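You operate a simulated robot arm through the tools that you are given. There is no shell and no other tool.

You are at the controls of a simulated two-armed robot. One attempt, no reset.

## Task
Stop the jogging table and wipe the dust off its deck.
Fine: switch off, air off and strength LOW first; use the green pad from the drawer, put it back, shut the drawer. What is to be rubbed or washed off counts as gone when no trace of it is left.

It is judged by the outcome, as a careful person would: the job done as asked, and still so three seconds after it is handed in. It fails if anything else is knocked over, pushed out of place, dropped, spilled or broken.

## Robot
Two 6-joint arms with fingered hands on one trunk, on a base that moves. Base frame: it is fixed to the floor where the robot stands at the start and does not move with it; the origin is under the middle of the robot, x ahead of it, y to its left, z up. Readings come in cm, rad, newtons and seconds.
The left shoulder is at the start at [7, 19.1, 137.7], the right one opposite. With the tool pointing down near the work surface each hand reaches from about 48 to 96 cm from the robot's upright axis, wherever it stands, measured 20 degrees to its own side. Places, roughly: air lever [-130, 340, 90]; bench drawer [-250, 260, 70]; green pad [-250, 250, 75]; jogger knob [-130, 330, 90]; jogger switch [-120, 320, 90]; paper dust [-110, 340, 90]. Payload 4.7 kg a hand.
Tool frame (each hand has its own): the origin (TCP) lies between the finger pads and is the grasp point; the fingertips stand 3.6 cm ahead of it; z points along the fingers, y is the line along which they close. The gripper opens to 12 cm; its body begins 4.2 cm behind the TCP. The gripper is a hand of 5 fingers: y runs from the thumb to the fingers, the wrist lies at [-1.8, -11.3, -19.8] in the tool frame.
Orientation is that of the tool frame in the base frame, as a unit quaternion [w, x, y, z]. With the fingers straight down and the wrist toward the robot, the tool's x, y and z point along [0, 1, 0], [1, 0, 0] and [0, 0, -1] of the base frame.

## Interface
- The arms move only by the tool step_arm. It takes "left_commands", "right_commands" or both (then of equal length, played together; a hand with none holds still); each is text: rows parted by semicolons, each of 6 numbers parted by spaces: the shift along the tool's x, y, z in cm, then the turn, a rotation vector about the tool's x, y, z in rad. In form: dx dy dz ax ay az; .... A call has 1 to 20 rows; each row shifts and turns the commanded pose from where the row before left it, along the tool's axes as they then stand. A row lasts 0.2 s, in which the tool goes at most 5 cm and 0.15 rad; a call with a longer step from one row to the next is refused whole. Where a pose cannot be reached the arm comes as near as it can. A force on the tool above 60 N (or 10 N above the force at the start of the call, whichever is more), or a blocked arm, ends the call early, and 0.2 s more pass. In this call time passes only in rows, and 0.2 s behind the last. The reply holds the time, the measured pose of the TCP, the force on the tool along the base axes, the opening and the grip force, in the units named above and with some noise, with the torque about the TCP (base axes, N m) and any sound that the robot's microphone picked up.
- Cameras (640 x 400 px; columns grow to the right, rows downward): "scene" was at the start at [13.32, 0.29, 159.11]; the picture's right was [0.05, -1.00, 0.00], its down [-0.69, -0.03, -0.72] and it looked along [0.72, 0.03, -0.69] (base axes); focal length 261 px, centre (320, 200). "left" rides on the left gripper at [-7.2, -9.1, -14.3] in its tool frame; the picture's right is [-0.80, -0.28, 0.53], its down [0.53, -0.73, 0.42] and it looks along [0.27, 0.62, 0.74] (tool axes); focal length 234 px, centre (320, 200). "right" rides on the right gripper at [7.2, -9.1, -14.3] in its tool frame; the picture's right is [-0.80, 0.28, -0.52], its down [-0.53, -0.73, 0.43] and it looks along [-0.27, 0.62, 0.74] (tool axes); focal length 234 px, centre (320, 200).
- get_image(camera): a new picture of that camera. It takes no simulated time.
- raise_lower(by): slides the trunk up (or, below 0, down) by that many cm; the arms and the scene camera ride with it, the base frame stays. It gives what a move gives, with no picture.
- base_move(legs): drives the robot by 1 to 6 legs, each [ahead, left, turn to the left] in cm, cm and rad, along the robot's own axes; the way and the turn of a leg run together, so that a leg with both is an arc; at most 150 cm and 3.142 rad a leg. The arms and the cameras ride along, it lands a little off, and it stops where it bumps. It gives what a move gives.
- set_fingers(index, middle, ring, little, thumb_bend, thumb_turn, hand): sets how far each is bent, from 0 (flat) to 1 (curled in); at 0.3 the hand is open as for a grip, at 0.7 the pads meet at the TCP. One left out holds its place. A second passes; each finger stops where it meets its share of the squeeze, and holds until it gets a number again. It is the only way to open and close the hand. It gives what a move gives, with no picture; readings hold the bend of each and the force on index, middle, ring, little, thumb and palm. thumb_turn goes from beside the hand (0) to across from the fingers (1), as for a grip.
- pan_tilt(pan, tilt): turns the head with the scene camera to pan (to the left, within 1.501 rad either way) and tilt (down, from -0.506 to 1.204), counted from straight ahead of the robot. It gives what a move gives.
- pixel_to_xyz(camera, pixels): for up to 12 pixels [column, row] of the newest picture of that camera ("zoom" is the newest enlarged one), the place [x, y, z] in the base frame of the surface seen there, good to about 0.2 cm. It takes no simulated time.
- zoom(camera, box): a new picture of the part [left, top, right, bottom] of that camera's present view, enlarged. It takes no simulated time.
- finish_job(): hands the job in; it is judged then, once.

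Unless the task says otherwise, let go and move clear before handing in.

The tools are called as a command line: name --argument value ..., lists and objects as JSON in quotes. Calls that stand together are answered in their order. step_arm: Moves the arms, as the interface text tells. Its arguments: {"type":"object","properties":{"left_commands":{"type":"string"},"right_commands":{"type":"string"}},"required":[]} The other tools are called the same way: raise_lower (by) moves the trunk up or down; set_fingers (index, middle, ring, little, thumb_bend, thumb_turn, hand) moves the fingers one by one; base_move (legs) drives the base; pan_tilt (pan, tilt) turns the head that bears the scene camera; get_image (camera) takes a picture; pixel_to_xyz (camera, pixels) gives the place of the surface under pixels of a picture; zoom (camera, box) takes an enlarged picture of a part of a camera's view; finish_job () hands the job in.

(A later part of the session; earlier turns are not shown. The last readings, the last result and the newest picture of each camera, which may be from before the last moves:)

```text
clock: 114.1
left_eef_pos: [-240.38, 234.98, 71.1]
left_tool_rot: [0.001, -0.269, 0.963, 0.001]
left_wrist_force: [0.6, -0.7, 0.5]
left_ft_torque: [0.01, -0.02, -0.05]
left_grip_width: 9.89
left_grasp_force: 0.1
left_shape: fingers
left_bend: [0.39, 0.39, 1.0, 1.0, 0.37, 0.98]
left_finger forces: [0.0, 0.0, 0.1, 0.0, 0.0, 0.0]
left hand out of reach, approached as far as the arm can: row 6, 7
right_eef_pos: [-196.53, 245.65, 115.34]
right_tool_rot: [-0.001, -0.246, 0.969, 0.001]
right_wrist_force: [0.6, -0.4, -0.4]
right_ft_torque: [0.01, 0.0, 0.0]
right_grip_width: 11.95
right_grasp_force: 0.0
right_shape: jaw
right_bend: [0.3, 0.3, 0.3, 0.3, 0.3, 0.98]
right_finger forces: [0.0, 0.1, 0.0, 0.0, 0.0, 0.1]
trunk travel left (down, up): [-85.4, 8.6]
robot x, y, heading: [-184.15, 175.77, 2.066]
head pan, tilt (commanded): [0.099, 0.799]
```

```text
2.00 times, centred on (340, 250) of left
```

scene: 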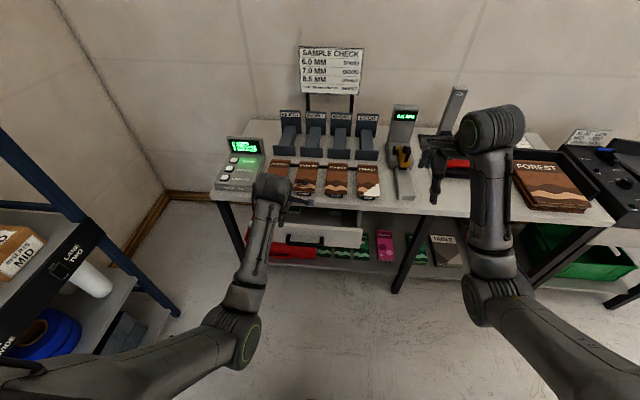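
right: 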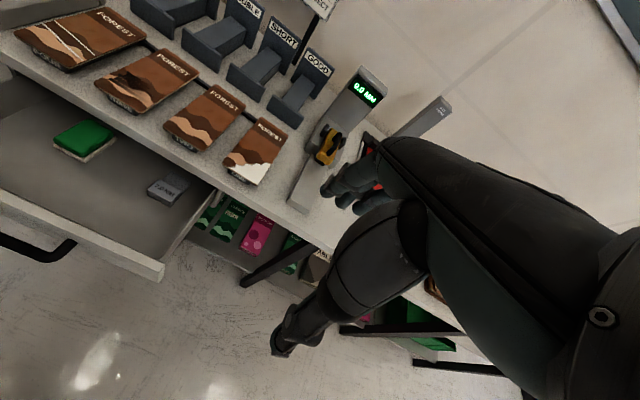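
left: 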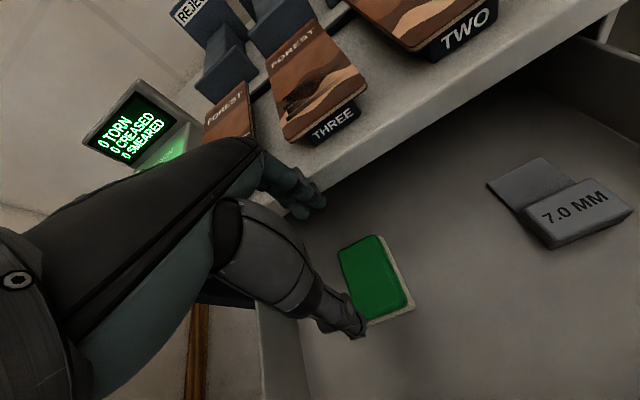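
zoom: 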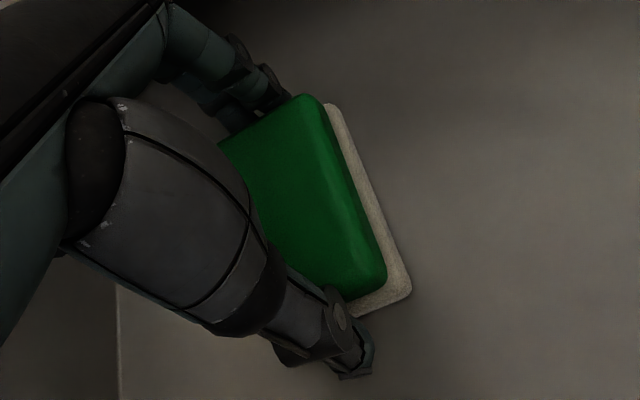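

The arm hits its reach limit 0.8 cm short. I'll raise the hand 4 cm, move it 0.8 cm forward, and let the trunk lower it the last part.

step_arm --left_commands "0 0 -2.5 0 0 0; 0 0 -2.5 0 0 0; 0 0.75 0 0 0 0"

raise_lower --by -5.3

zoom --camera "right" --box '[0, 60, 140, 180]'

zoom --camera "left" --box '[220, 150, 460, 350]'

```text
clock: 114.9
left_eef_pos: [-240.83, 235.6, 75.99]
left_tool_rot: [0.001, -0.269, 0.963, 0.0]
left_wrist_force: [0.8, -0.4, -0.6]
left_ft_torque: [-0.05, -0.02, 0.0]
left_grip_width: 9.88
left_grasp_force: 0.0
left_shape: fingers
left_bend: [0.39, 0.39, 1.0, 1.0, 0.37, 0.98]
left_finger forces: [0.0, 0.0, 0.0, 0.0, 0.0, 0.0]
right_eef_pos: [-196.71, 245.94, 115.11]
right_tool_rot: [-0.002, -0.246, 0.969, 0.0]
right_wrist_force: [0.2, 0.3, 0.0]
right_ft_torque: [-0.02, 0.01, -0.04]
right_grip_width: 12.0
right_grasp_force: 0.0
right_shape: jaw
right_bend: [0.3, 0.3, 0.3, 0.3, 0.3, 0.98]
right_finger forces: [0.1, 0.0, 0.0, 0.0, 0.0, 0.0]
trunk travel left (down, up): [-85.4, 8.6]
robot x, y, heading: [-184.37, 175.83, 2.064]
head pan, tilt (commanded): [0.099, 0.799]
```

```text
clock: 115.9
left_eef_pos: [-240.53, 235.69, 71.52]
left_tool_rot: [-0.002, -0.268, 0.963, 0.004]
left_wrist_force: [3.6, -5.0, 30.9]
left_ft_torque: [-2.16, -1.16, 0.04]
left_grip_width: 12.79
left_grasp_force: 12.9
left_shape: fingers
left_bend: [0.39, 0.39, 1.0, 1.0, 0.18, 0.98]
left_finger forces: [0.1, 0.0, 0.0, 0.1, 25.7, 0.0]
right_eef_pos: [-196.18, 245.43, 110.41]
right_tool_rot: [-0.003, -0.246, 0.969, 0.004]
right_wrist_force: [-0.1, 0.1, -0.3]
right_ft_torque: [-0.03, 0.01, 0.0]
right_grip_width: 11.96
right_grasp_force: 0.0
right_shape: jaw
right_bend: [0.3, 0.3, 0.3, 0.3, 0.3, 0.98]
right_finger forces: [0.1, 0.0, 0.0, 0.1, 0.0, 0.1]
trunk travel left (down, up): [-80.1, 13.9]
robot x, y, heading: [-184.32, 175.82, 2.061]
head pan, tilt (commanded): [0.099, 0.799]
```

```text
3.33 times, centred on (70, 120) of right
```

zoom: 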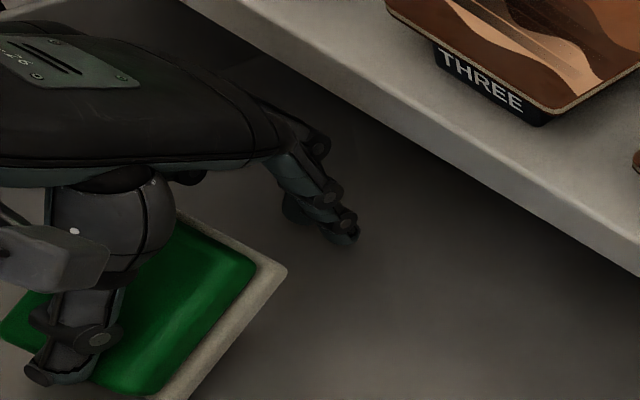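

```text
2.00 times, centred on (340, 250) of left
```

zoom: 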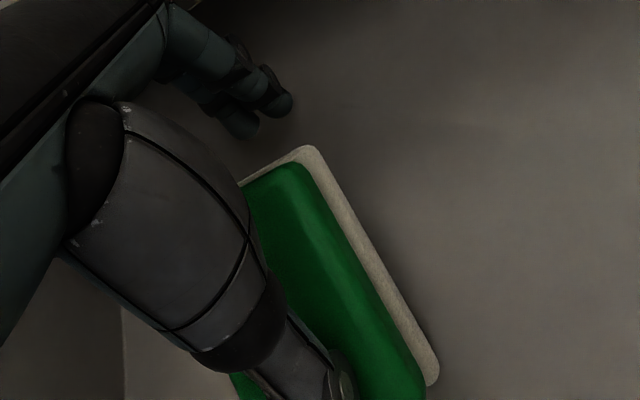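

The pad is no longer between thumb and fingers: the thumb has landed on top of it (25 N). I'll lift off right away and see where pad and drawer stand.

step_arm --left_commands "0 0 -2 0 0 0; 0 0 -3 0 0 0; 0 0 -3 0 0 0; 0 0 -3 0 0 0"

get_image --camera "left"

zoom --camera "right" --box '[0, 40, 240, 220]'

zoom --camera "scene" --box '[200, 130, 380, 280]'

```text
clock: 116.9
left_eef_pos: [-240.74, 235.41, 81.68]
left_tool_rot: [0.001, -0.269, 0.963, 0.0]
left_wrist_force: [-0.4, 1.3, -0.9]
left_ft_torque: [0.01, 0.0, 0.01]
left_grip_width: 9.95
left_grasp_force: 0.0
left_shape: fingers
left_bend: [0.39, 0.39, 1.0, 1.0, 0.37, 0.97]
left_finger forces: [0.0, 0.0, 0.0, 0.0, 0.0, 0.1]
right_eef_pos: [-196.56, 245.69, 110.04]
right_tool_rot: [-0.002, -0.246, 0.969, 0.002]
right_wrist_force: [-0.7, -0.5, -0.3]
right_ft_torque: [-0.04, 0.02, -0.02]
right_grip_width: 11.97
right_grasp_force: 0.0
right_shape: jaw
right_bend: [0.3, 0.3, 0.3, 0.3, 0.3, 0.98]
right_finger forces: [0.0, 0.0, 0.0, 0.0, 0.2, 0.0]
trunk travel left (down, up): [-80.1, 13.9]
robot x, y, heading: [-184.44, 175.58, 2.066]
head pan, tilt (commanded): [0.099, 0.799]
```

```text
taken
```

left: 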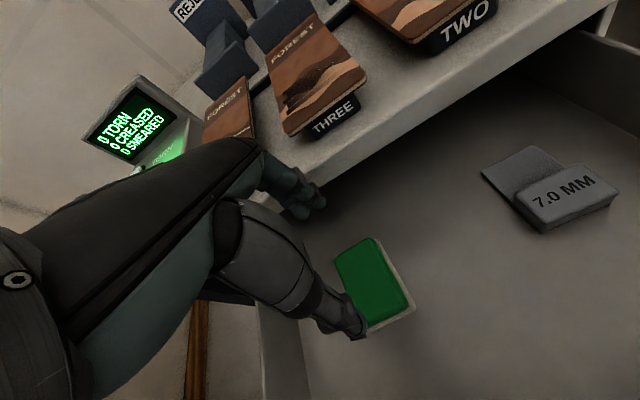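

```text
2.22 times, centred on (120, 130) of right
```

zoom: 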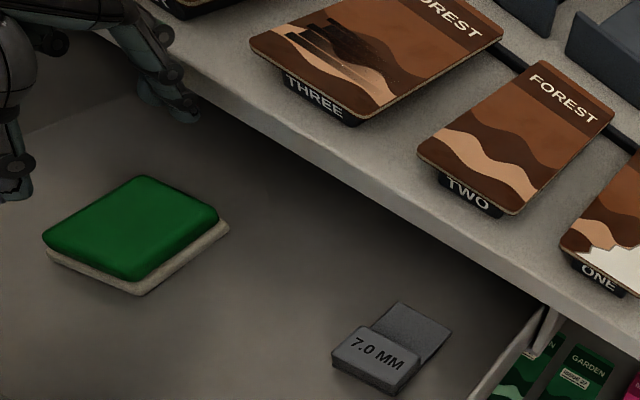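

```text
2.67 times, centred on (290, 205) of scene
```

zoom: 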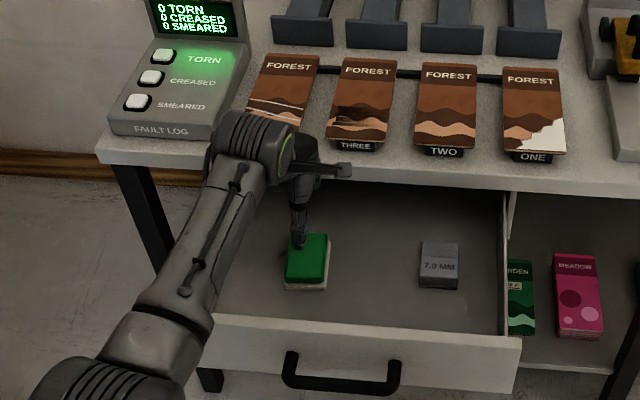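

The pad sits flat and undamaged in the drawer. I'll measure its new place (right zoom corners).

zoom --camera "right" --box '[0, 80, 120, 180]'

pixel_to_xyz --camera "zoom" --pixels '[[92, 215], [275, 158], [400, 215], [245, 310], [235, 235], [255, 345], [418, 240], [95, 260], [30, 170], [330, 110], [315, 90], [20, 195]]'

```text
4.00 times, centred on (60, 130) of right
```

zoom: 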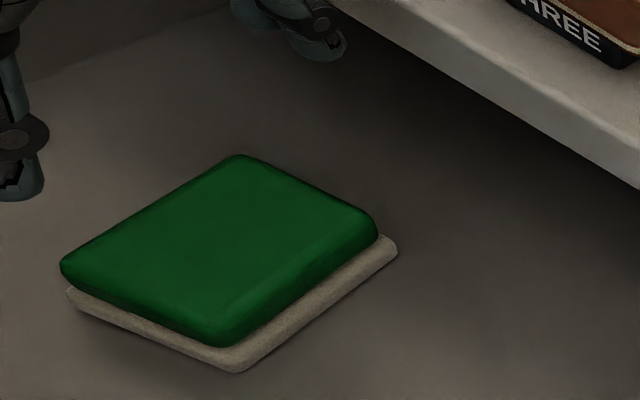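

```text
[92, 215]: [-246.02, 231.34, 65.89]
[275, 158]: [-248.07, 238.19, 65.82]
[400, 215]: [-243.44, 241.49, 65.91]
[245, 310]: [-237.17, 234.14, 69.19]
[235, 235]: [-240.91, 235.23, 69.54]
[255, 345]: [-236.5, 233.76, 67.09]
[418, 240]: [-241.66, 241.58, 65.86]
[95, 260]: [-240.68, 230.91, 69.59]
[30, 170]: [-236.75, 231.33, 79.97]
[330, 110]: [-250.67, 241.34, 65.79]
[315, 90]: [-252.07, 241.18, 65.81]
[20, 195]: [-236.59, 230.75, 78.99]
```

pixel_to_xyz --camera "zoom" --pixels '[[72, 265], [238, 160], [370, 222], [215, 335], [223, 248], [240, 370], [395, 248], [70, 292], [35, 190], [330, 50], [335, 40], [10, 100]]'

zoom --camera "scene" --box '[200, 180, 380, 280]'

pixel_to_xyz --camera "zoom" --pixels '[[200, 235], [400, 250], [560, 270], [300, 250], [150, 240]]'

```text
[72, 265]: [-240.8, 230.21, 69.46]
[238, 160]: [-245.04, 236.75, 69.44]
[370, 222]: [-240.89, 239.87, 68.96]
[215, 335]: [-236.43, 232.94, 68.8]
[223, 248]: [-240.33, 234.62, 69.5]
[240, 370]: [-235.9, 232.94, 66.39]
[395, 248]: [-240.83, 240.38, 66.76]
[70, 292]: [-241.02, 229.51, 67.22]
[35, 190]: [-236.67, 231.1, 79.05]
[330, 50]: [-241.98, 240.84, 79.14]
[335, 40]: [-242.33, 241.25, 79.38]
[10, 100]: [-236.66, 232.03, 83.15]
```

```text
3.56 times, centred on (290, 230) of scene
```

zoom: 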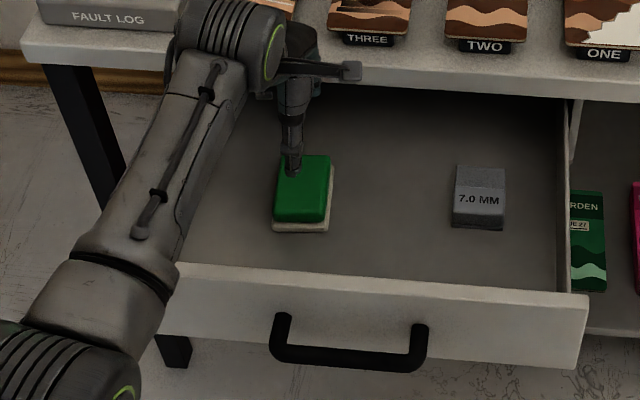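

```text
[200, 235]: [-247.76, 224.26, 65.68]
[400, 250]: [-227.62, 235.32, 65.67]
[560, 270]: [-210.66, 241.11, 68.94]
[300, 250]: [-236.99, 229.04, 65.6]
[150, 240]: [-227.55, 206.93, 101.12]
```

The pad moved only about 0.6 cm; the thumb simply had too little clearance. I'll open wider (thumb 0.30, fingers 0.36), centre again, and lower with stops.

set_fingers --hand "left" --index 0.36 --middle 0.36 --thumb_bend 0.29

step_arm --left_commands "0 -0.1 2 0 0 0; 0 0 2 0 0 0; 0 0 2 0 0 0; 0 0 1 0 0 0"

zoom --camera "right" --box '[0, 80, 120, 180]'

zoom --camera "left" --box '[220, 150, 460, 350]'

```text
clock: 117.9
left_eef_pos: [-240.85, 235.44, 81.76]
left_tool_rot: [0.0, -0.269, 0.963, 0.001]
left_wrist_force: [-0.9, -0.7, -0.2]
left_ft_torque: [0.0, 0.03, 0.0]
left_grip_width: 11.49
left_grasp_force: 0.1
left_shape: fingers
left_bend: [0.36, 0.36, 1.0, 1.0, 0.28, 0.97]
left_finger forces: [0.1, 0.0, 0.0, 0.0, 0.0, 0.1]
right_eef_pos: [-196.69, 245.9, 110.12]
right_tool_rot: [-0.002, -0.247, 0.969, 0.001]
right_wrist_force: [-0.2, 1.0, 0.6]
right_ft_torque: [-0.02, 0.02, 0.0]
right_grip_width: 11.96
right_grasp_force: 0.0
right_shape: jaw
right_bend: [0.3, 0.3, 0.3, 0.3, 0.3, 0.98]
right_finger forces: [0.0, 0.1, 0.0, 0.1, 0.0, 0.1]
trunk travel left (down, up): [-80.1, 13.9]
robot x, y, heading: [-184.58, 176.29, 2.065]
head pan, tilt (commanded): [0.099, 0.799]
```

```text
clock: 118.9
left_eef_pos: [-240.84, 235.37, 74.82]
left_tool_rot: [-0.001, -0.269, 0.963, 0.001]
left_wrist_force: [1.1, -0.4, -0.5]
left_ft_torque: [0.0, -0.01, -0.01]
left_grip_width: 11.53
left_grasp_force: 0.2
left_shape: fingers
left_bend: [0.36, 0.36, 1.0, 1.0, 0.28, 0.97]
left_finger forces: [0.0, 0.0, 0.0, 0.1, 0.0, 0.0]
right_eef_pos: [-196.62, 245.87, 110.11]
right_tool_rot: [-0.002, -0.247, 0.969, 0.001]
right_wrist_force: [-0.3, -0.3, 0.3]
right_ft_torque: [-0.01, 0.0, -0.03]
right_grip_width: 12.0
right_grasp_force: 0.1
right_shape: jaw
right_bend: [0.3, 0.3, 0.3, 0.3, 0.3, 0.98]
right_finger forces: [0.1, 0.0, 0.0, 0.0, 0.0, 0.1]
trunk travel left (down, up): [-80.1, 13.9]
robot x, y, heading: [-184.52, 175.94, 2.066]
head pan, tilt (commanded): [0.099, 0.799]
```

```text
4.00 times, centred on (60, 130) of right
```

zoom: 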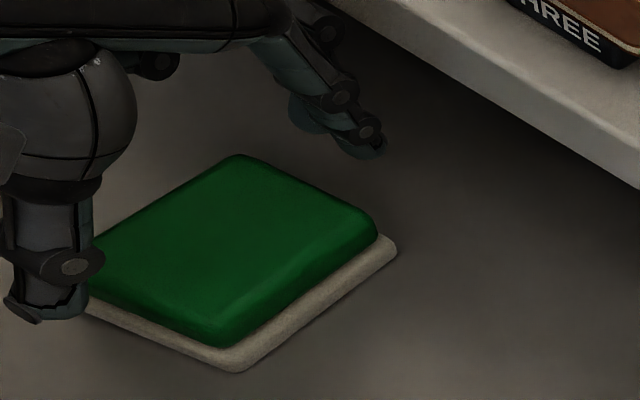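

```text
2.00 times, centred on (340, 250) of left
```

zoom: 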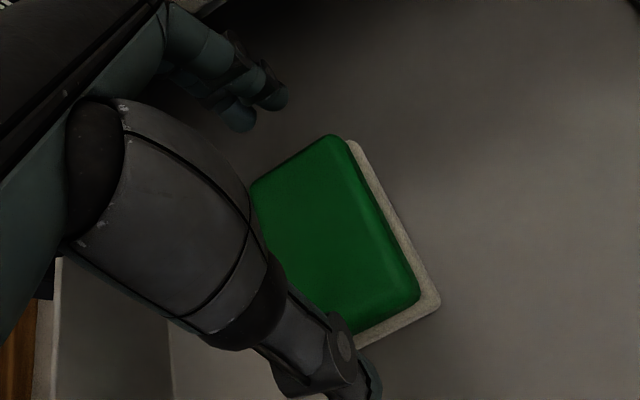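

zoom --camera "right" --box '[0, 80, 120, 180]'

pixel_to_xyz --camera "zoom" --pixels '[[70, 310], [80, 300], [85, 280], [20, 310], [45, 290], [370, 152], [380, 148], [360, 140], [345, 145], [330, 110], [290, 130], [360, 155]]'

```text
4.00 times, centred on (60, 130) of right
```

zoom: 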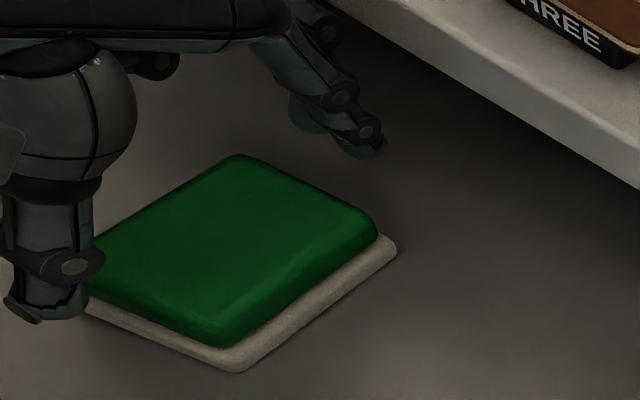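

```text
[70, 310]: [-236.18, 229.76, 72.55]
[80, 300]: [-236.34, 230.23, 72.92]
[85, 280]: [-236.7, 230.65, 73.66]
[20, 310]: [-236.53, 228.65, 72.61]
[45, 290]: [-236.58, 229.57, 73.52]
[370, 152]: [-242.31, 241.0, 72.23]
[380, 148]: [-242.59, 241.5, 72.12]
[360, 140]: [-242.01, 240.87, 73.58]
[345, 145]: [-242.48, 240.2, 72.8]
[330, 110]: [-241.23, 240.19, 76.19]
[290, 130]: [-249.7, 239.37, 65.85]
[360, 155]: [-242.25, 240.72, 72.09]
```

Thumb and index now clear the pad's ends by about 1 cm each. I'll shift 0.2 forward, lower 4.8 cm, and close index, middle and thumb.

step_arm --left_commands "0 0.2 1.5 0 0 0; 0 0 1.5 0 0 0; 0 0 1 0 0 0; 0 0 0.8 0 0 0"

set_fingers --hand "left" --index 0.55 --middle 0.55 --thumb_bend 0.52

zoom --camera "right" --box '[0, 80, 120, 180]'

zoom --camera "left" --box '[220, 150, 460, 350]'

```text
clock: 119.9
left_eef_pos: [-240.83, 235.8, 70.02]
left_tool_rot: [0.0, -0.269, 0.963, 0.001]
left_wrist_force: [-1.4, 0.1, 0.3]
left_ft_torque: [0.02, 0.01, 0.0]
left_grip_width: 11.51
left_grasp_force: 0.1
left_shape: fingers
left_bend: [0.36, 0.36, 1.0, 1.0, 0.28, 0.97]
left_finger forces: [0.0, 0.0, 0.0, 0.1, 0.0, 0.0]
right_eef_pos: [-196.54, 245.78, 110.0]
right_tool_rot: [-0.002, -0.246, 0.969, 0.002]
right_wrist_force: [0.3, 0.0, -0.3]
right_ft_torque: [-0.01, 0.01, 0.0]
right_grip_width: 11.96
right_grasp_force: 0.1
right_shape: jaw
right_bend: [0.3, 0.3, 0.3, 0.3, 0.3, 0.98]
right_finger forces: [0.0, 0.1, 0.2, 0.1, 0.1, 0.0]
trunk travel left (down, up): [-80.1, 13.9]
robot x, y, heading: [-184.21, 176.23, 2.066]
head pan, tilt (commanded): [0.099, 0.799]
```

```text
clock: 120.9
left_eef_pos: [-240.99, 235.64, 70.06]
left_tool_rot: [0.0, -0.269, 0.963, 0.001]
left_wrist_force: [0.5, 0.6, 3.5]
left_ft_torque: [0.09, 0.14, 0.02]
left_grip_width: 9.55
left_grasp_force: 19.6
left_shape: fingers
left_bend: [0.42, 0.46, 1.0, 1.0, 0.4, 0.96]
left_finger forces: [11.0, 9.0, 0.0, 0.0, 19.2, 0.0]
right_eef_pos: [-196.64, 245.59, 110.12]
right_tool_rot: [-0.002, -0.247, 0.969, 0.001]
right_wrist_force: [-0.2, -0.6, 1.5]
right_ft_torque: [-0.02, 0.0, -0.01]
right_grip_width: 11.96
right_grasp_force: 0.1
right_shape: jaw
right_bend: [0.3, 0.3, 0.3, 0.3, 0.3, 0.98]
right_finger forces: [0.0, 0.1, 0.1, 0.0, 0.0, 0.0]
trunk travel left (down, up): [-80.1, 13.9]
robot x, y, heading: [-184.72, 176.28, 2.07]
head pan, tilt (commanded): [0.099, 0.799]
```

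```text
4.00 times, centred on (60, 130) of right
```

zoom: 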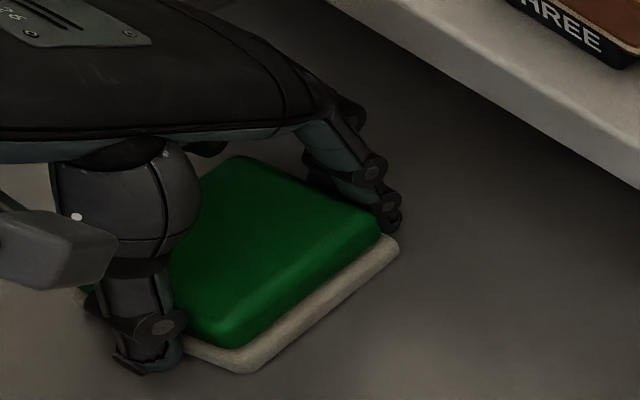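

```text
2.00 times, centred on (340, 250) of left
```

zoom: 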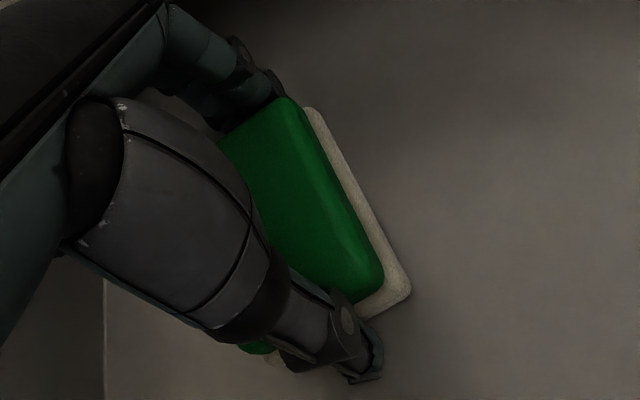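

The pad is held firmly (index 11 N, middle 9 N, thumb 19 N). I'll lift it straight up and check that it stays in the grip.

step_arm --left_commands "0 0 -1 0 0 0; 0 0 -1.5 0 0 0; 0 0 -2 0 0 0; 0 0 -2 0 0 0; 0 0 -2 0 0 0; 0 0 -2.5 0 0 0; 0 0 -2.5 0 0 0; 0 0 -2.5 0 0 0; 0 0 -2.5 0 0 0"

get_image --camera "left"

zoom --camera "right" --box '[0, 20, 200, 180]'

zoom --camera "scene" --box '[200, 130, 380, 280]'

```text
clock: 122.9
left_eef_pos: [-240.92, 235.63, 88.46]
left_tool_rot: [0.0, -0.269, 0.963, 0.0]
left_wrist_force: [-0.8, 1.4, -0.7]
left_ft_torque: [0.03, -0.02, 0.04]
left_grip_width: 9.57
left_grasp_force: 19.2
left_shape: fingers
left_bend: [0.42, 0.46, 1.0, 1.0, 0.4, 0.96]
left_finger forces: [11.2, 8.4, 0.0, 0.1, 18.4, 0.0]
right_eef_pos: [-196.55, 245.68, 110.09]
right_tool_rot: [-0.002, -0.246, 0.969, 0.002]
right_wrist_force: [0.5, 0.0, 0.1]
right_ft_torque: [-0.02, 0.01, -0.02]
right_grip_width: 11.96
right_grasp_force: 0.2
right_shape: jaw
right_bend: [0.3, 0.3, 0.3, 0.3, 0.3, 0.98]
right_finger forces: [0.0, 0.0, 0.0, 0.0, 0.1, 0.0]
trunk travel left (down, up): [-80.1, 13.9]
robot x, y, heading: [-184.61, 175.85, 2.066]
head pan, tilt (commanded): [0.099, 0.799]
```

```text
taken
```

left: 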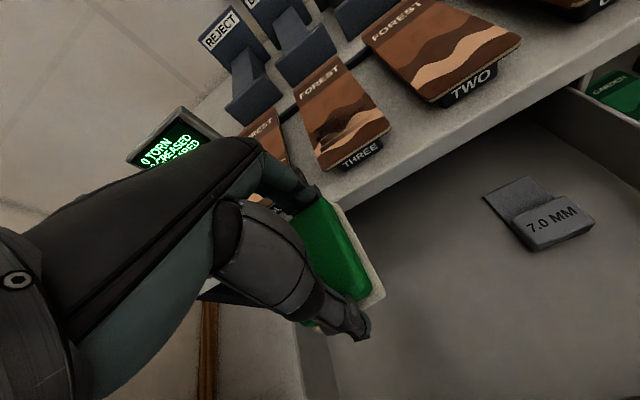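

```text
2.50 times, centred on (100, 100) of right
```

zoom: 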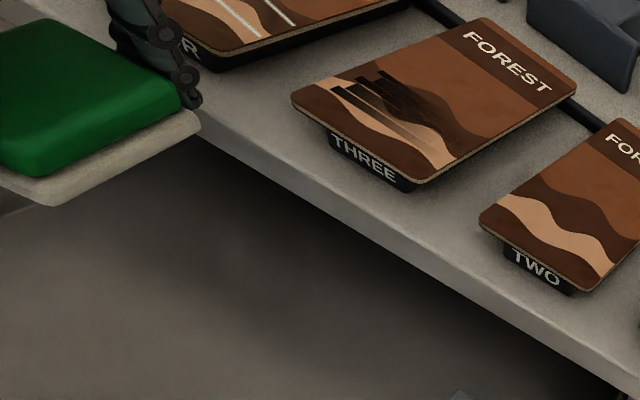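

```text
2.67 times, centred on (290, 205) of scene
```

zoom: 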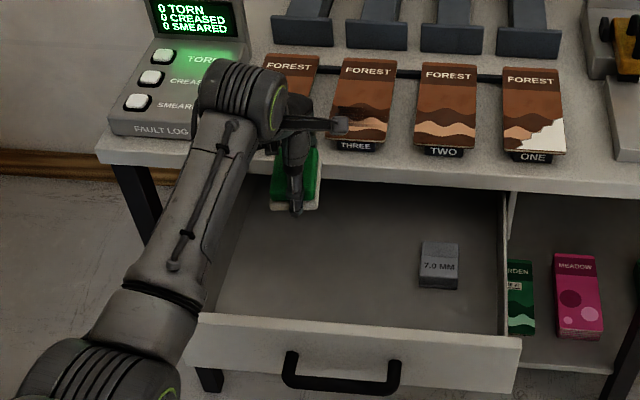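

The pad is lifted level and secure, with the drawer undisturbed. I'll raise it higher, draw it back over the aisle, and drive right to the jogging table.

step_arm --left_commands "0 0 -3 0 0 0; 0 0 -3 0 0 0; 0 0 -3 0 0 0; 0 0 -3 0 0 0; 0 0 -3 0 0 0; 0 -3 0 0 0 0; 0 -3 0 0 0 0; 0 -3 0 0 0 0"

base_move --legs '[[-6, 0, 0.03], [0, -85, 0], [0, -85, 0]]'

pan_tilt --pan 0.0 --tilt 0.7

get_image --camera "scene"

get_image --camera "left"

```text
clock: 124.7
left_eef_pos: [-236.12, 227.78, 103.63]
left_tool_rot: [0.0, -0.269, 0.963, 0.001]
left_wrist_force: [0.0, 0.1, -0.2]
left_ft_torque: [0.01, -0.02, -0.01]
left_grip_width: 9.49
left_grasp_force: 18.7
left_shape: fingers
left_bend: [0.42, 0.46, 1.0, 1.0, 0.41, 0.96]
left_finger forces: [11.1, 8.2, 0.0, 0.0, 18.1, 0.1]
right_eef_pos: [-196.57, 245.68, 110.03]
right_tool_rot: [-0.002, -0.246, 0.969, 0.001]
right_wrist_force: [0.2, -0.2, 0.0]
right_ft_torque: [-0.02, 0.0, 0.01]
right_grip_width: 11.97
right_grasp_force: 0.1
right_shape: jaw
right_bend: [0.3, 0.3, 0.3, 0.3, 0.3, 0.98]
right_finger forces: [0.1, 0.1, 0.0, 0.0, 0.0, 0.0]
trunk travel left (down, up): [-80.1, 13.9]
robot x, y, heading: [-184.58, 175.92, 2.067]
head pan, tilt (commanded): [0.099, 0.799]
```

```text
clock: 133.8
left_eef_pos: [-89.19, 306.64, 103.73]
left_tool_rot: [0.0, -0.292, 0.957, 0.001]
left_wrist_force: [0.6, 0.5, -1.0]
left_ft_torque: [0.0, 0.01, 0.01]
left_grip_width: 9.51
left_grasp_force: 18.7
left_shape: fingers
left_bend: [0.42, 0.46, 1.0, 1.0, 0.41, 0.96]
left_finger forces: [11.1, 8.2, 0.0, 0.0, 18.2, 0.0]
right_eef_pos: [-50.4, 326.35, 110.08]
right_tool_rot: [-0.003, -0.268, 0.963, 0.001]
right_wrist_force: [-0.5, 0.2, 0.7]
right_ft_torque: [0.0, 0.01, -0.01]
right_grip_width: 11.96
right_grasp_force: 0.1
right_shape: jaw
right_bend: [0.3, 0.3, 0.3, 0.3, 0.3, 0.98]
right_finger forces: [0.0, 0.1, 0.0, 0.0, 0.0, 0.1]
trunk travel left (down, up): [-80.1, 13.9]
robot x, y, heading: [-35.05, 257.07, 2.111]
head pan, tilt (commanded): [0.099, 0.799]
```

```text
clock: 134.5
left_eef_pos: [-89.22, 306.66, 103.59]
left_tool_rot: [0.001, -0.292, 0.956, 0.0]
left_wrist_force: [-0.2, -0.7, -0.9]
left_ft_torque: [0.02, -0.02, 0.01]
left_grip_width: 9.52
left_grasp_force: 18.9
left_shape: fingers
left_bend: [0.42, 0.46, 1.0, 1.0, 0.41, 0.96]
left_finger forces: [11.1, 8.2, 0.1, 0.0, 18.2, 0.0]
right_eef_pos: [-50.5, 326.39, 110.01]
right_tool_rot: [-0.002, -0.269, 0.963, 0.001]
right_wrist_force: [-1.3, 0.1, -0.1]
right_ft_torque: [-0.02, 0.01, -0.03]
right_grip_width: 11.96
right_grasp_force: 0.0
right_shape: jaw
right_bend: [0.3, 0.3, 0.3, 0.3, 0.3, 0.98]
right_finger forces: [0.0, 0.0, 0.0, 0.0, 0.0, 0.0]
trunk travel left (down, up): [-80.1, 13.9]
robot x, y, heading: [-35.39, 257.11, 2.118]
head pan, tilt (commanded): [0.0, 0.7]
```

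```text
taken
```

scene: 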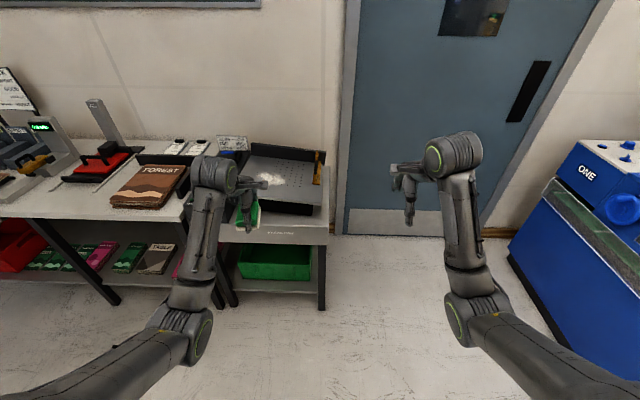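

```text
taken
```

left: 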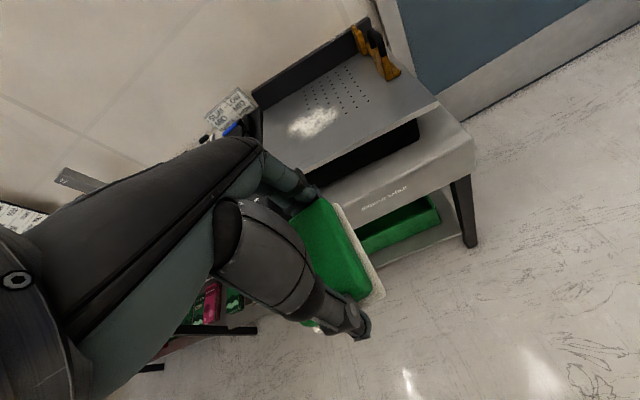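

I'm now facing the jogger with the pad in the left hand and the deck ahead-left (dust at scene (268,180)). I'll drive 33 cm closer and turn the right hand's camera toward the deck.

base_move --legs '[[33, 0, 0]]'

step_arm --right_commands "0 0 0 0 0 -0.14; 0 0 0 0 0 -0.14; 0 0 0 0 0 -0.14; 0 0 0 0 0 -0.14; 0 0 0 0 0 -0.14; 0 0 0 0 0 -0.14"

get_image --camera "scene"

get_image --camera "right"

get_image --camera "left"

```text
clock: 136.7
left_eef_pos: [-106.22, 334.58, 103.78]
left_tool_rot: [-0.001, -0.292, 0.956, 0.001]
left_wrist_force: [0.4, -0.1, -1.0]
left_ft_torque: [0.0, -0.02, 0.01]
left_grip_width: 9.52
left_grasp_force: 19.0
left_shape: fingers
left_bend: [0.42, 0.46, 1.0, 1.0, 0.41, 0.96]
left_finger forces: [11.0, 8.3, 0.0, 0.0, 18.2, 0.1]
right_eef_pos: [-67.66, 354.44, 110.06]
right_tool_rot: [-0.002, -0.27, 0.963, 0.002]
right_wrist_force: [0.0, 1.1, -0.1]
right_ft_torque: [0.01, -0.02, 0.02]
right_grip_width: 11.97
right_grasp_force: 0.0
right_shape: jaw
right_bend: [0.3, 0.3, 0.3, 0.3, 0.3, 0.98]
right_finger forces: [0.0, 0.0, 0.0, 0.1, 0.0, 0.0]
trunk travel left (down, up): [-80.1, 13.9]
robot x, y, heading: [-52.22, 285.37, 2.115]
head pan, tilt (commanded): [0.0, 0.7]
```

```text
clock: 138.1
left_eef_pos: [-106.35, 334.69, 103.62]
left_tool_rot: [0.001, -0.292, 0.956, 0.001]
left_wrist_force: [0.5, -0.4, -0.8]
left_ft_torque: [-0.03, 0.01, 0.01]
left_grip_width: 9.51
left_grasp_force: 18.9
left_shape: fingers
left_bend: [0.42, 0.46, 1.0, 1.0, 0.41, 0.96]
left_finger forces: [11.2, 8.2, 0.0, 0.1, 18.2, 0.0]
right_eef_pos: [-67.66, 354.38, 110.02]
right_tool_rot: [-0.001, -0.639, 0.769, 0.002]
right_wrist_force: [1.1, -0.3, 0.0]
right_ft_torque: [0.02, -0.01, -0.01]
right_grip_width: 11.98
right_grasp_force: 0.0
right_shape: jaw
right_bend: [0.3, 0.3, 0.3, 0.3, 0.3, 0.98]
right_finger forces: [0.0, 0.0, 0.0, 0.1, 0.1, 0.1]
trunk travel left (down, up): [-80.1, 13.9]
robot x, y, heading: [-51.94, 285.36, 2.116]
head pan, tilt (commanded): [0.0, 0.7]
```

```text
taken
```

scene: 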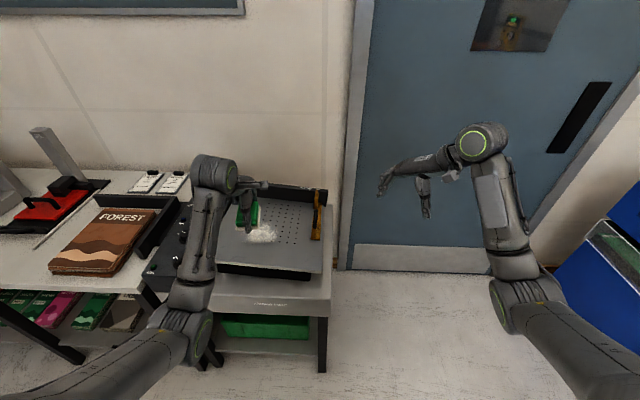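

```text
taken
```

right: 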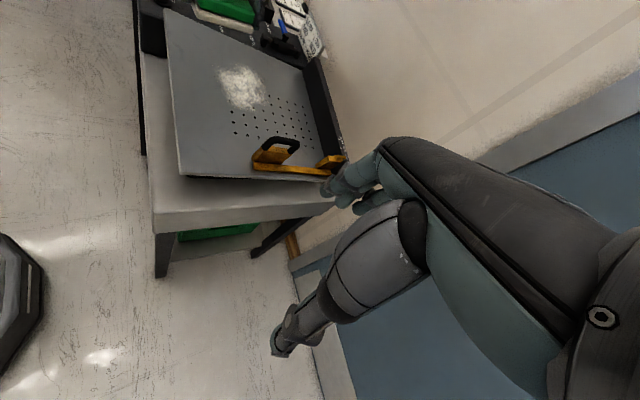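

```text
taken
```

left: 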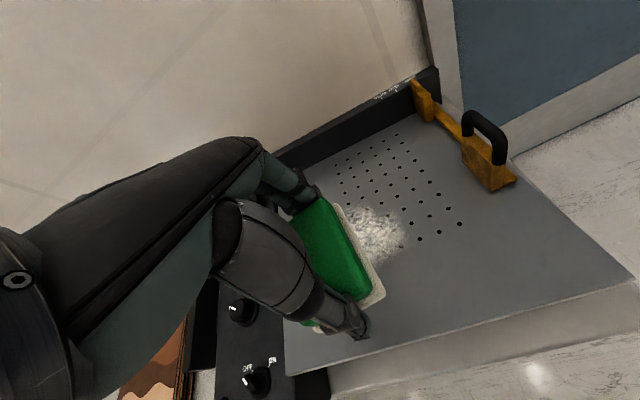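

The right camera sees the whole deck with the dust at about (243,88). I'll zoom and sample the deck plane and the dust's outline.

zoom --camera "right" --box '[140, 0, 360, 190]'

pixel_to_xyz --camera "zoom" --pixels '[[85, 40], [130, 100], [130, 250], [140, 380], [130, 450], [300, 120], [420, 160], [450, 250], [300, 430], [520, 330], [200, 60], [260, 380]]'

```text
2.11 times, centred on (250, 95) of right
```

zoom: 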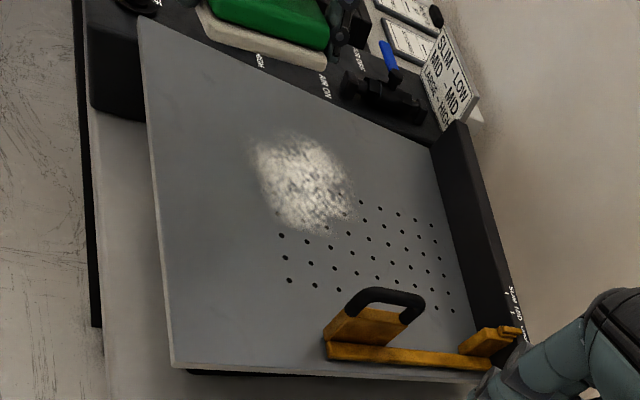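

```text
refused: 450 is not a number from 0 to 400
```

pixel_to_xyz --camera "zoom" --pixels '[[150, 40], [170, 200], [185, 350], [300, 105], [415, 150], [425, 190], [300, 350], [230, 300], [220, 120], [395, 230], [138, 20], [172, 362]]'

pixel_to_xyz --camera "zoom" --pixels '[[246, 150], [270, 130], [300, 130], [332, 152], [357, 190], [350, 215], [318, 234], [285, 224], [262, 200], [250, 175], [300, 180], [330, 320]]'

```text
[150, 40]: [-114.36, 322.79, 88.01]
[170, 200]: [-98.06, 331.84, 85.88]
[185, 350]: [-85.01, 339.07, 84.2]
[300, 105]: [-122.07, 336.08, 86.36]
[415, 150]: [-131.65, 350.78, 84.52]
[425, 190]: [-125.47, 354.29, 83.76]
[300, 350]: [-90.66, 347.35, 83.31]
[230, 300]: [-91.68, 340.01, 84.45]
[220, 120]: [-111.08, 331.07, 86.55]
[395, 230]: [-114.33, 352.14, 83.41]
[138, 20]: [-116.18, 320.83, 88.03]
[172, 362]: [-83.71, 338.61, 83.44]
```

```text
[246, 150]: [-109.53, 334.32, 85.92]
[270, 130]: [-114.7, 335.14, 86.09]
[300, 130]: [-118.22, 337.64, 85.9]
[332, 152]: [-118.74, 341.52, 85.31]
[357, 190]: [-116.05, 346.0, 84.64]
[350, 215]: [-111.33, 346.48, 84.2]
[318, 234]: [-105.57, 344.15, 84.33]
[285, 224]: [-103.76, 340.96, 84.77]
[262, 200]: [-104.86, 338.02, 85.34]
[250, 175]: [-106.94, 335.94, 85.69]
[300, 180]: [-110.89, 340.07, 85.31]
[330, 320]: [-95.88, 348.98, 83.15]
```

The deck slopes down about 6° to the right and 6° to the back, and the dust covers roughly 15 × 14 cm. I'll measure the orange clamp so I can keep clear of it.

pixel_to_xyz --camera "zoom" --pixels '[[328, 350], [335, 325], [355, 310], [400, 335], [385, 295], [420, 310], [480, 355], [460, 340], [350, 350], [330, 338], [480, 335], [500, 340]]'

```text
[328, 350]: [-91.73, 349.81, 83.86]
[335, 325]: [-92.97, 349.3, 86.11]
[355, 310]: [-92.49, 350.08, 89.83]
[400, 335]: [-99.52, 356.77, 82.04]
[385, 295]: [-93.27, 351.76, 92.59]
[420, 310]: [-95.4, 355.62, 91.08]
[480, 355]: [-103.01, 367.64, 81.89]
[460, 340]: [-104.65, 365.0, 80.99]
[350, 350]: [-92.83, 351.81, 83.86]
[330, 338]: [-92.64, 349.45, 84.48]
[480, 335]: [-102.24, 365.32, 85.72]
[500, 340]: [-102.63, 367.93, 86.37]
```

The clamp occupies s≥97, so I'll keep the pad's centre left of s≈90. I'll move the pad over the clean right part of the deck, lower to about 95, and tilt the hand to match the deck's slope.

step_arm --left_commands "-3.56 1.47 0 0 0 0; -3.56 1.47 0 0 0 0; -3.57 1.48 0 0 0 0; 0 0 3 0 0 0; 0 0 3 0 0 0; 0 0 2.5 0 0 0; 0 0 0 0 0 0.058; 0 0 0 0.053 0.0565 0; 0 0 0 0.053 0.0565 0"

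zoom --camera "right" --box '[140, 0, 360, 190]'

get_image --camera "left"

zoom --camera "scene" --box '[170, 140, 350, 300]'

```text
clock: 140.1
left_eef_pos: [-99.9, 344.33, 95.0]
left_tool_rot: [-0.041, -0.263, 0.962, -0.065]
left_wrist_force: [0.0, 0.7, -1.1]
left_ft_torque: [0.05, 0.01, -0.02]
left_grip_width: 9.5
left_grasp_force: 18.7
left_shape: fingers
left_bend: [0.42, 0.46, 1.0, 1.0, 0.41, 0.96]
left_finger forces: [11.0, 8.1, 0.0, 0.0, 17.8, 0.1]
right_eef_pos: [-67.57, 354.48, 110.0]
right_tool_rot: [-0.002, -0.639, 0.769, 0.001]
right_wrist_force: [0.1, -0.5, 0.0]
right_ft_torque: [-0.02, -0.01, 0.01]
right_grip_width: 11.97
right_grasp_force: 0.1
right_shape: jaw
right_bend: [0.3, 0.3, 0.3, 0.3, 0.3, 0.98]
right_finger forces: [0.0, 0.1, 0.0, 0.0, 0.0, 0.0]
trunk travel left (down, up): [-80.1, 13.9]
robot x, y, heading: [-52.05, 285.04, 2.117]
head pan, tilt (commanded): [0.0, 0.7]
```

```text
2.11 times, centred on (250, 95) of right
```

zoom: 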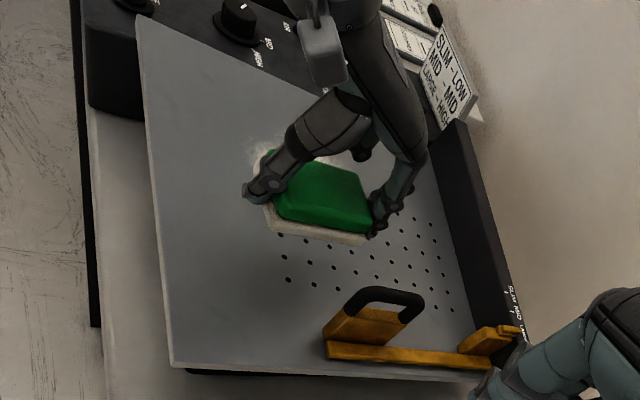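

```text
taken
```

left: 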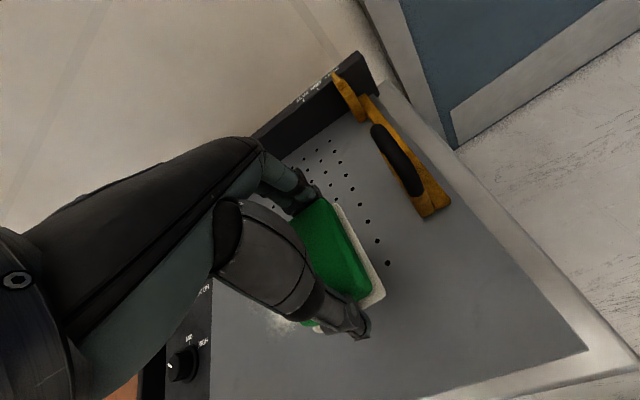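

```text
2.50 times, centred on (260, 220) of scene
```

zoom: 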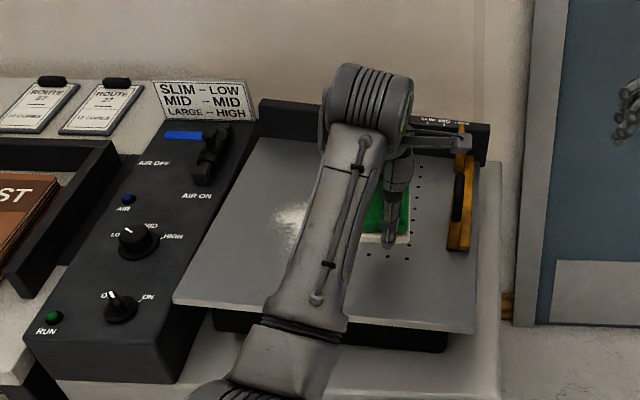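

The pad hovers over the right part of the deck. I'll zoom to measure the felt's lower edge against the deck before touching down.

zoom --camera "right" --box '[215, 60, 295, 130]'

pixel_to_xyz --camera "zoom" --pixels '[[170, 280], [300, 320], [420, 350], [445, 350], [150, 265], [145, 240], [300, 290], [430, 330], [460, 335], [200, 390], [400, 380], [300, 250]]'

```text
5.71 times, centred on (255, 95) of right
```

zoom: 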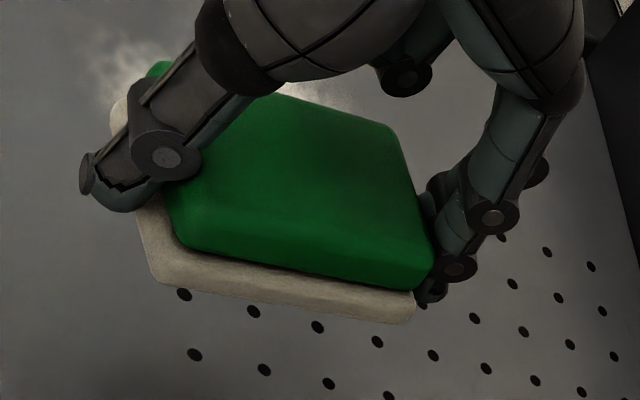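

```text
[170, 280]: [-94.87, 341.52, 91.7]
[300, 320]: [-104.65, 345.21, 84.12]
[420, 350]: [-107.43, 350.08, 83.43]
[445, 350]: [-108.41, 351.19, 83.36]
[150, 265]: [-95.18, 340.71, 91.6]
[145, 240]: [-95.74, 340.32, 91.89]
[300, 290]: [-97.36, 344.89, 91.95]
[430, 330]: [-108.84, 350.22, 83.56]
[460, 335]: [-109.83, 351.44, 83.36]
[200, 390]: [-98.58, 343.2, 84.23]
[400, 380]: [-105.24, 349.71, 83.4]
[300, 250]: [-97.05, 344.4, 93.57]
```

The felt's underside is about 6.4 cm above the deck. I'll lower along the deck's normal 5.8 cm, then feel for contact in small steps.

step_arm --left_commands "0 0 2 0 0 0; 0 0 2 0 0 0; 0 0 1 0 0 0; 0 0 0.6 0 0 0"

step_arm --left_commands "0 0 0.2 0 0 0; 0 0 0.2 0 0 0; 0 0 0.2 0 0 0"

zoom --camera "right" --box '[190, 40, 310, 140]'

```text
clock: 141.1
left_eef_pos: [-100.11, 343.4, 89.64]
left_tool_rot: [-0.04, -0.264, 0.961, -0.066]
left_wrist_force: [0.1, 0.7, -0.2]
left_ft_torque: [0.03, 0.03, -0.02]
left_grip_width: 9.51
left_grasp_force: 18.8
left_shape: fingers
left_bend: [0.42, 0.46, 1.0, 1.0, 0.41, 0.96]
left_finger forces: [11.0, 8.0, 0.0, 0.1, 17.9, 0.0]
right_eef_pos: [-67.61, 354.4, 110.03]
right_tool_rot: [-0.001, -0.639, 0.769, 0.001]
right_wrist_force: [-0.9, -0.4, -0.4]
right_ft_torque: [-0.02, 0.01, -0.01]
right_grip_width: 11.97
right_grasp_force: 0.0
right_shape: jaw
right_bend: [0.3, 0.3, 0.3, 0.3, 0.3, 0.98]
right_finger forces: [0.0, 0.0, 0.1, 0.0, 0.1, 0.1]
trunk travel left (down, up): [-80.1, 13.9]
robot x, y, heading: [-51.87, 284.65, 2.112]
head pan, tilt (commanded): [0.0, 0.7]
```

```text
clock: 141.9
left_eef_pos: [-100.02, 343.34, 88.97]
left_tool_rot: [-0.041, -0.263, 0.962, -0.066]
left_wrist_force: [0.2, -0.1, -0.2]
left_ft_torque: [-0.03, -0.02, 0.02]
left_grip_width: 9.48
left_grasp_force: 18.6
left_shape: fingers
left_bend: [0.42, 0.46, 1.0, 1.0, 0.41, 0.96]
left_finger forces: [11.1, 8.2, 0.1, 0.0, 17.9, 0.0]
right_eef_pos: [-67.61, 354.47, 110.03]
right_tool_rot: [-0.001, -0.639, 0.77, 0.001]
right_wrist_force: [0.5, -0.1, 1.1]
right_ft_torque: [0.01, 0.01, 0.01]
right_grip_width: 11.96
right_grasp_force: 0.1
right_shape: jaw
right_bend: [0.3, 0.3, 0.3, 0.3, 0.3, 0.98]
right_finger forces: [0.0, 0.0, 0.0, 0.0, 0.0, 0.1]
trunk travel left (down, up): [-80.1, 13.9]
robot x, y, heading: [-51.9, 285.37, 2.122]
head pan, tilt (commanded): [0.0, 0.7]
```

```text
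4.00 times, centred on (250, 90) of right
```

zoom: 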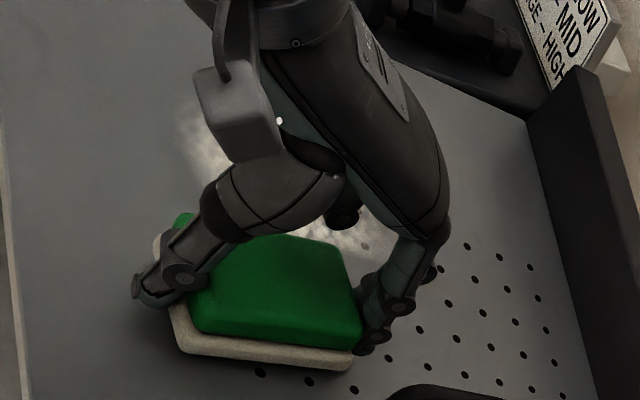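

No contact yet at TCP z 88.97; the felt is a few millimetres off the deck. I'll keep feeling down in 0.15 cm steps.

step_arm --left_commands "0 0 0.15 0 0 0; 0 0 0.15 0 0 0"

step_arm --left_commands "0 0 0.15 0 0 0; 0 0 0.15 0 0 0"

step_arm --left_commands "0 0 0.15 0 0 0; 0 0 0.1 0 0 0"

```text
clock: 142.5
left_eef_pos: [-100.13, 343.24, 88.58]
left_tool_rot: [-0.041, -0.264, 0.961, -0.065]
left_wrist_force: [0.3, -0.1, -1.4]
left_ft_torque: [-0.01, -0.04, 0.0]
left_grip_width: 9.49
left_grasp_force: 18.5
left_shape: fingers
left_bend: [0.42, 0.46, 1.0, 1.0, 0.41, 0.96]
left_finger forces: [10.9, 8.1, 0.0, 0.0, 17.9, 0.0]
right_eef_pos: [-67.48, 354.41, 109.99]
right_tool_rot: [-0.001, -0.639, 0.769, 0.002]
right_wrist_force: [-0.6, -0.1, -0.3]
right_ft_torque: [0.01, -0.01, 0.01]
right_grip_width: 11.96
right_grasp_force: 0.0
right_shape: jaw
right_bend: [0.3, 0.3, 0.3, 0.3, 0.3, 0.98]
right_finger forces: [0.0, 0.1, 0.1, 0.1, 0.1, 0.1]
trunk travel left (down, up): [-80.1, 13.9]
robot x, y, heading: [-51.82, 285.27, 2.113]
head pan, tilt (commanded): [0.0, 0.7]
```

```text
clock: 143.1
left_eef_pos: [-100.15, 343.2, 88.46]
left_tool_rot: [-0.041, -0.264, 0.962, -0.065]
left_wrist_force: [0.5, 0.6, 3.0]
left_ft_torque: [0.05, 0.15, -0.03]
left_grip_width: 9.5
left_grasp_force: 18.8
left_shape: fingers
left_bend: [0.42, 0.46, 1.0, 1.0, 0.41, 0.96]
left_finger forces: [10.9, 8.7, 0.0, 0.1, 18.2, 0.0]
right_eef_pos: [-67.62, 354.46, 110.05]
right_tool_rot: [-0.002, -0.639, 0.769, 0.003]
right_wrist_force: [-1.0, -0.2, -1.0]
right_ft_torque: [0.01, -0.01, 0.01]
right_grip_width: 11.95
right_grasp_force: 0.0
right_shape: jaw
right_bend: [0.3, 0.3, 0.3, 0.3, 0.3, 0.98]
right_finger forces: [0.0, 0.0, 0.0, 0.0, 0.1, 0.0]
trunk travel left (down, up): [-80.1, 13.9]
robot x, y, heading: [-51.98, 285.0, 2.118]
head pan, tilt (commanded): [0.0, 0.7]
```

```text
clock: 143.7
left_eef_pos: [-100.06, 343.22, 88.46]
left_tool_rot: [-0.041, -0.264, 0.961, -0.063]
left_wrist_force: [-1.0, 2.9, 13.0]
left_ft_torque: [-0.07, 0.03, -0.01]
left_grip_width: 9.51
left_grasp_force: 20.9
left_shape: fingers
left_bend: [0.42, 0.46, 1.0, 1.0, 0.41, 0.96]
left_finger forces: [11.4, 9.4, 0.0, 0.0, 21.5, 0.0]
right_eef_pos: [-67.39, 354.39, 110.21]
right_tool_rot: [-0.001, -0.638, 0.77, 0.002]
right_wrist_force: [0.1, -0.1, 0.5]
right_ft_torque: [0.0, 0.03, 0.01]
right_grip_width: 11.99
right_grasp_force: 0.1
right_shape: jaw
right_bend: [0.3, 0.3, 0.3, 0.3, 0.3, 0.98]
right_finger forces: [0.0, 0.0, 0.0, 0.1, 0.0, 0.0]
trunk travel left (down, up): [-80.1, 13.9]
robot x, y, heading: [-52.13, 285.51, 2.116]
head pan, tilt (commanded): [0.0, 0.7]
```

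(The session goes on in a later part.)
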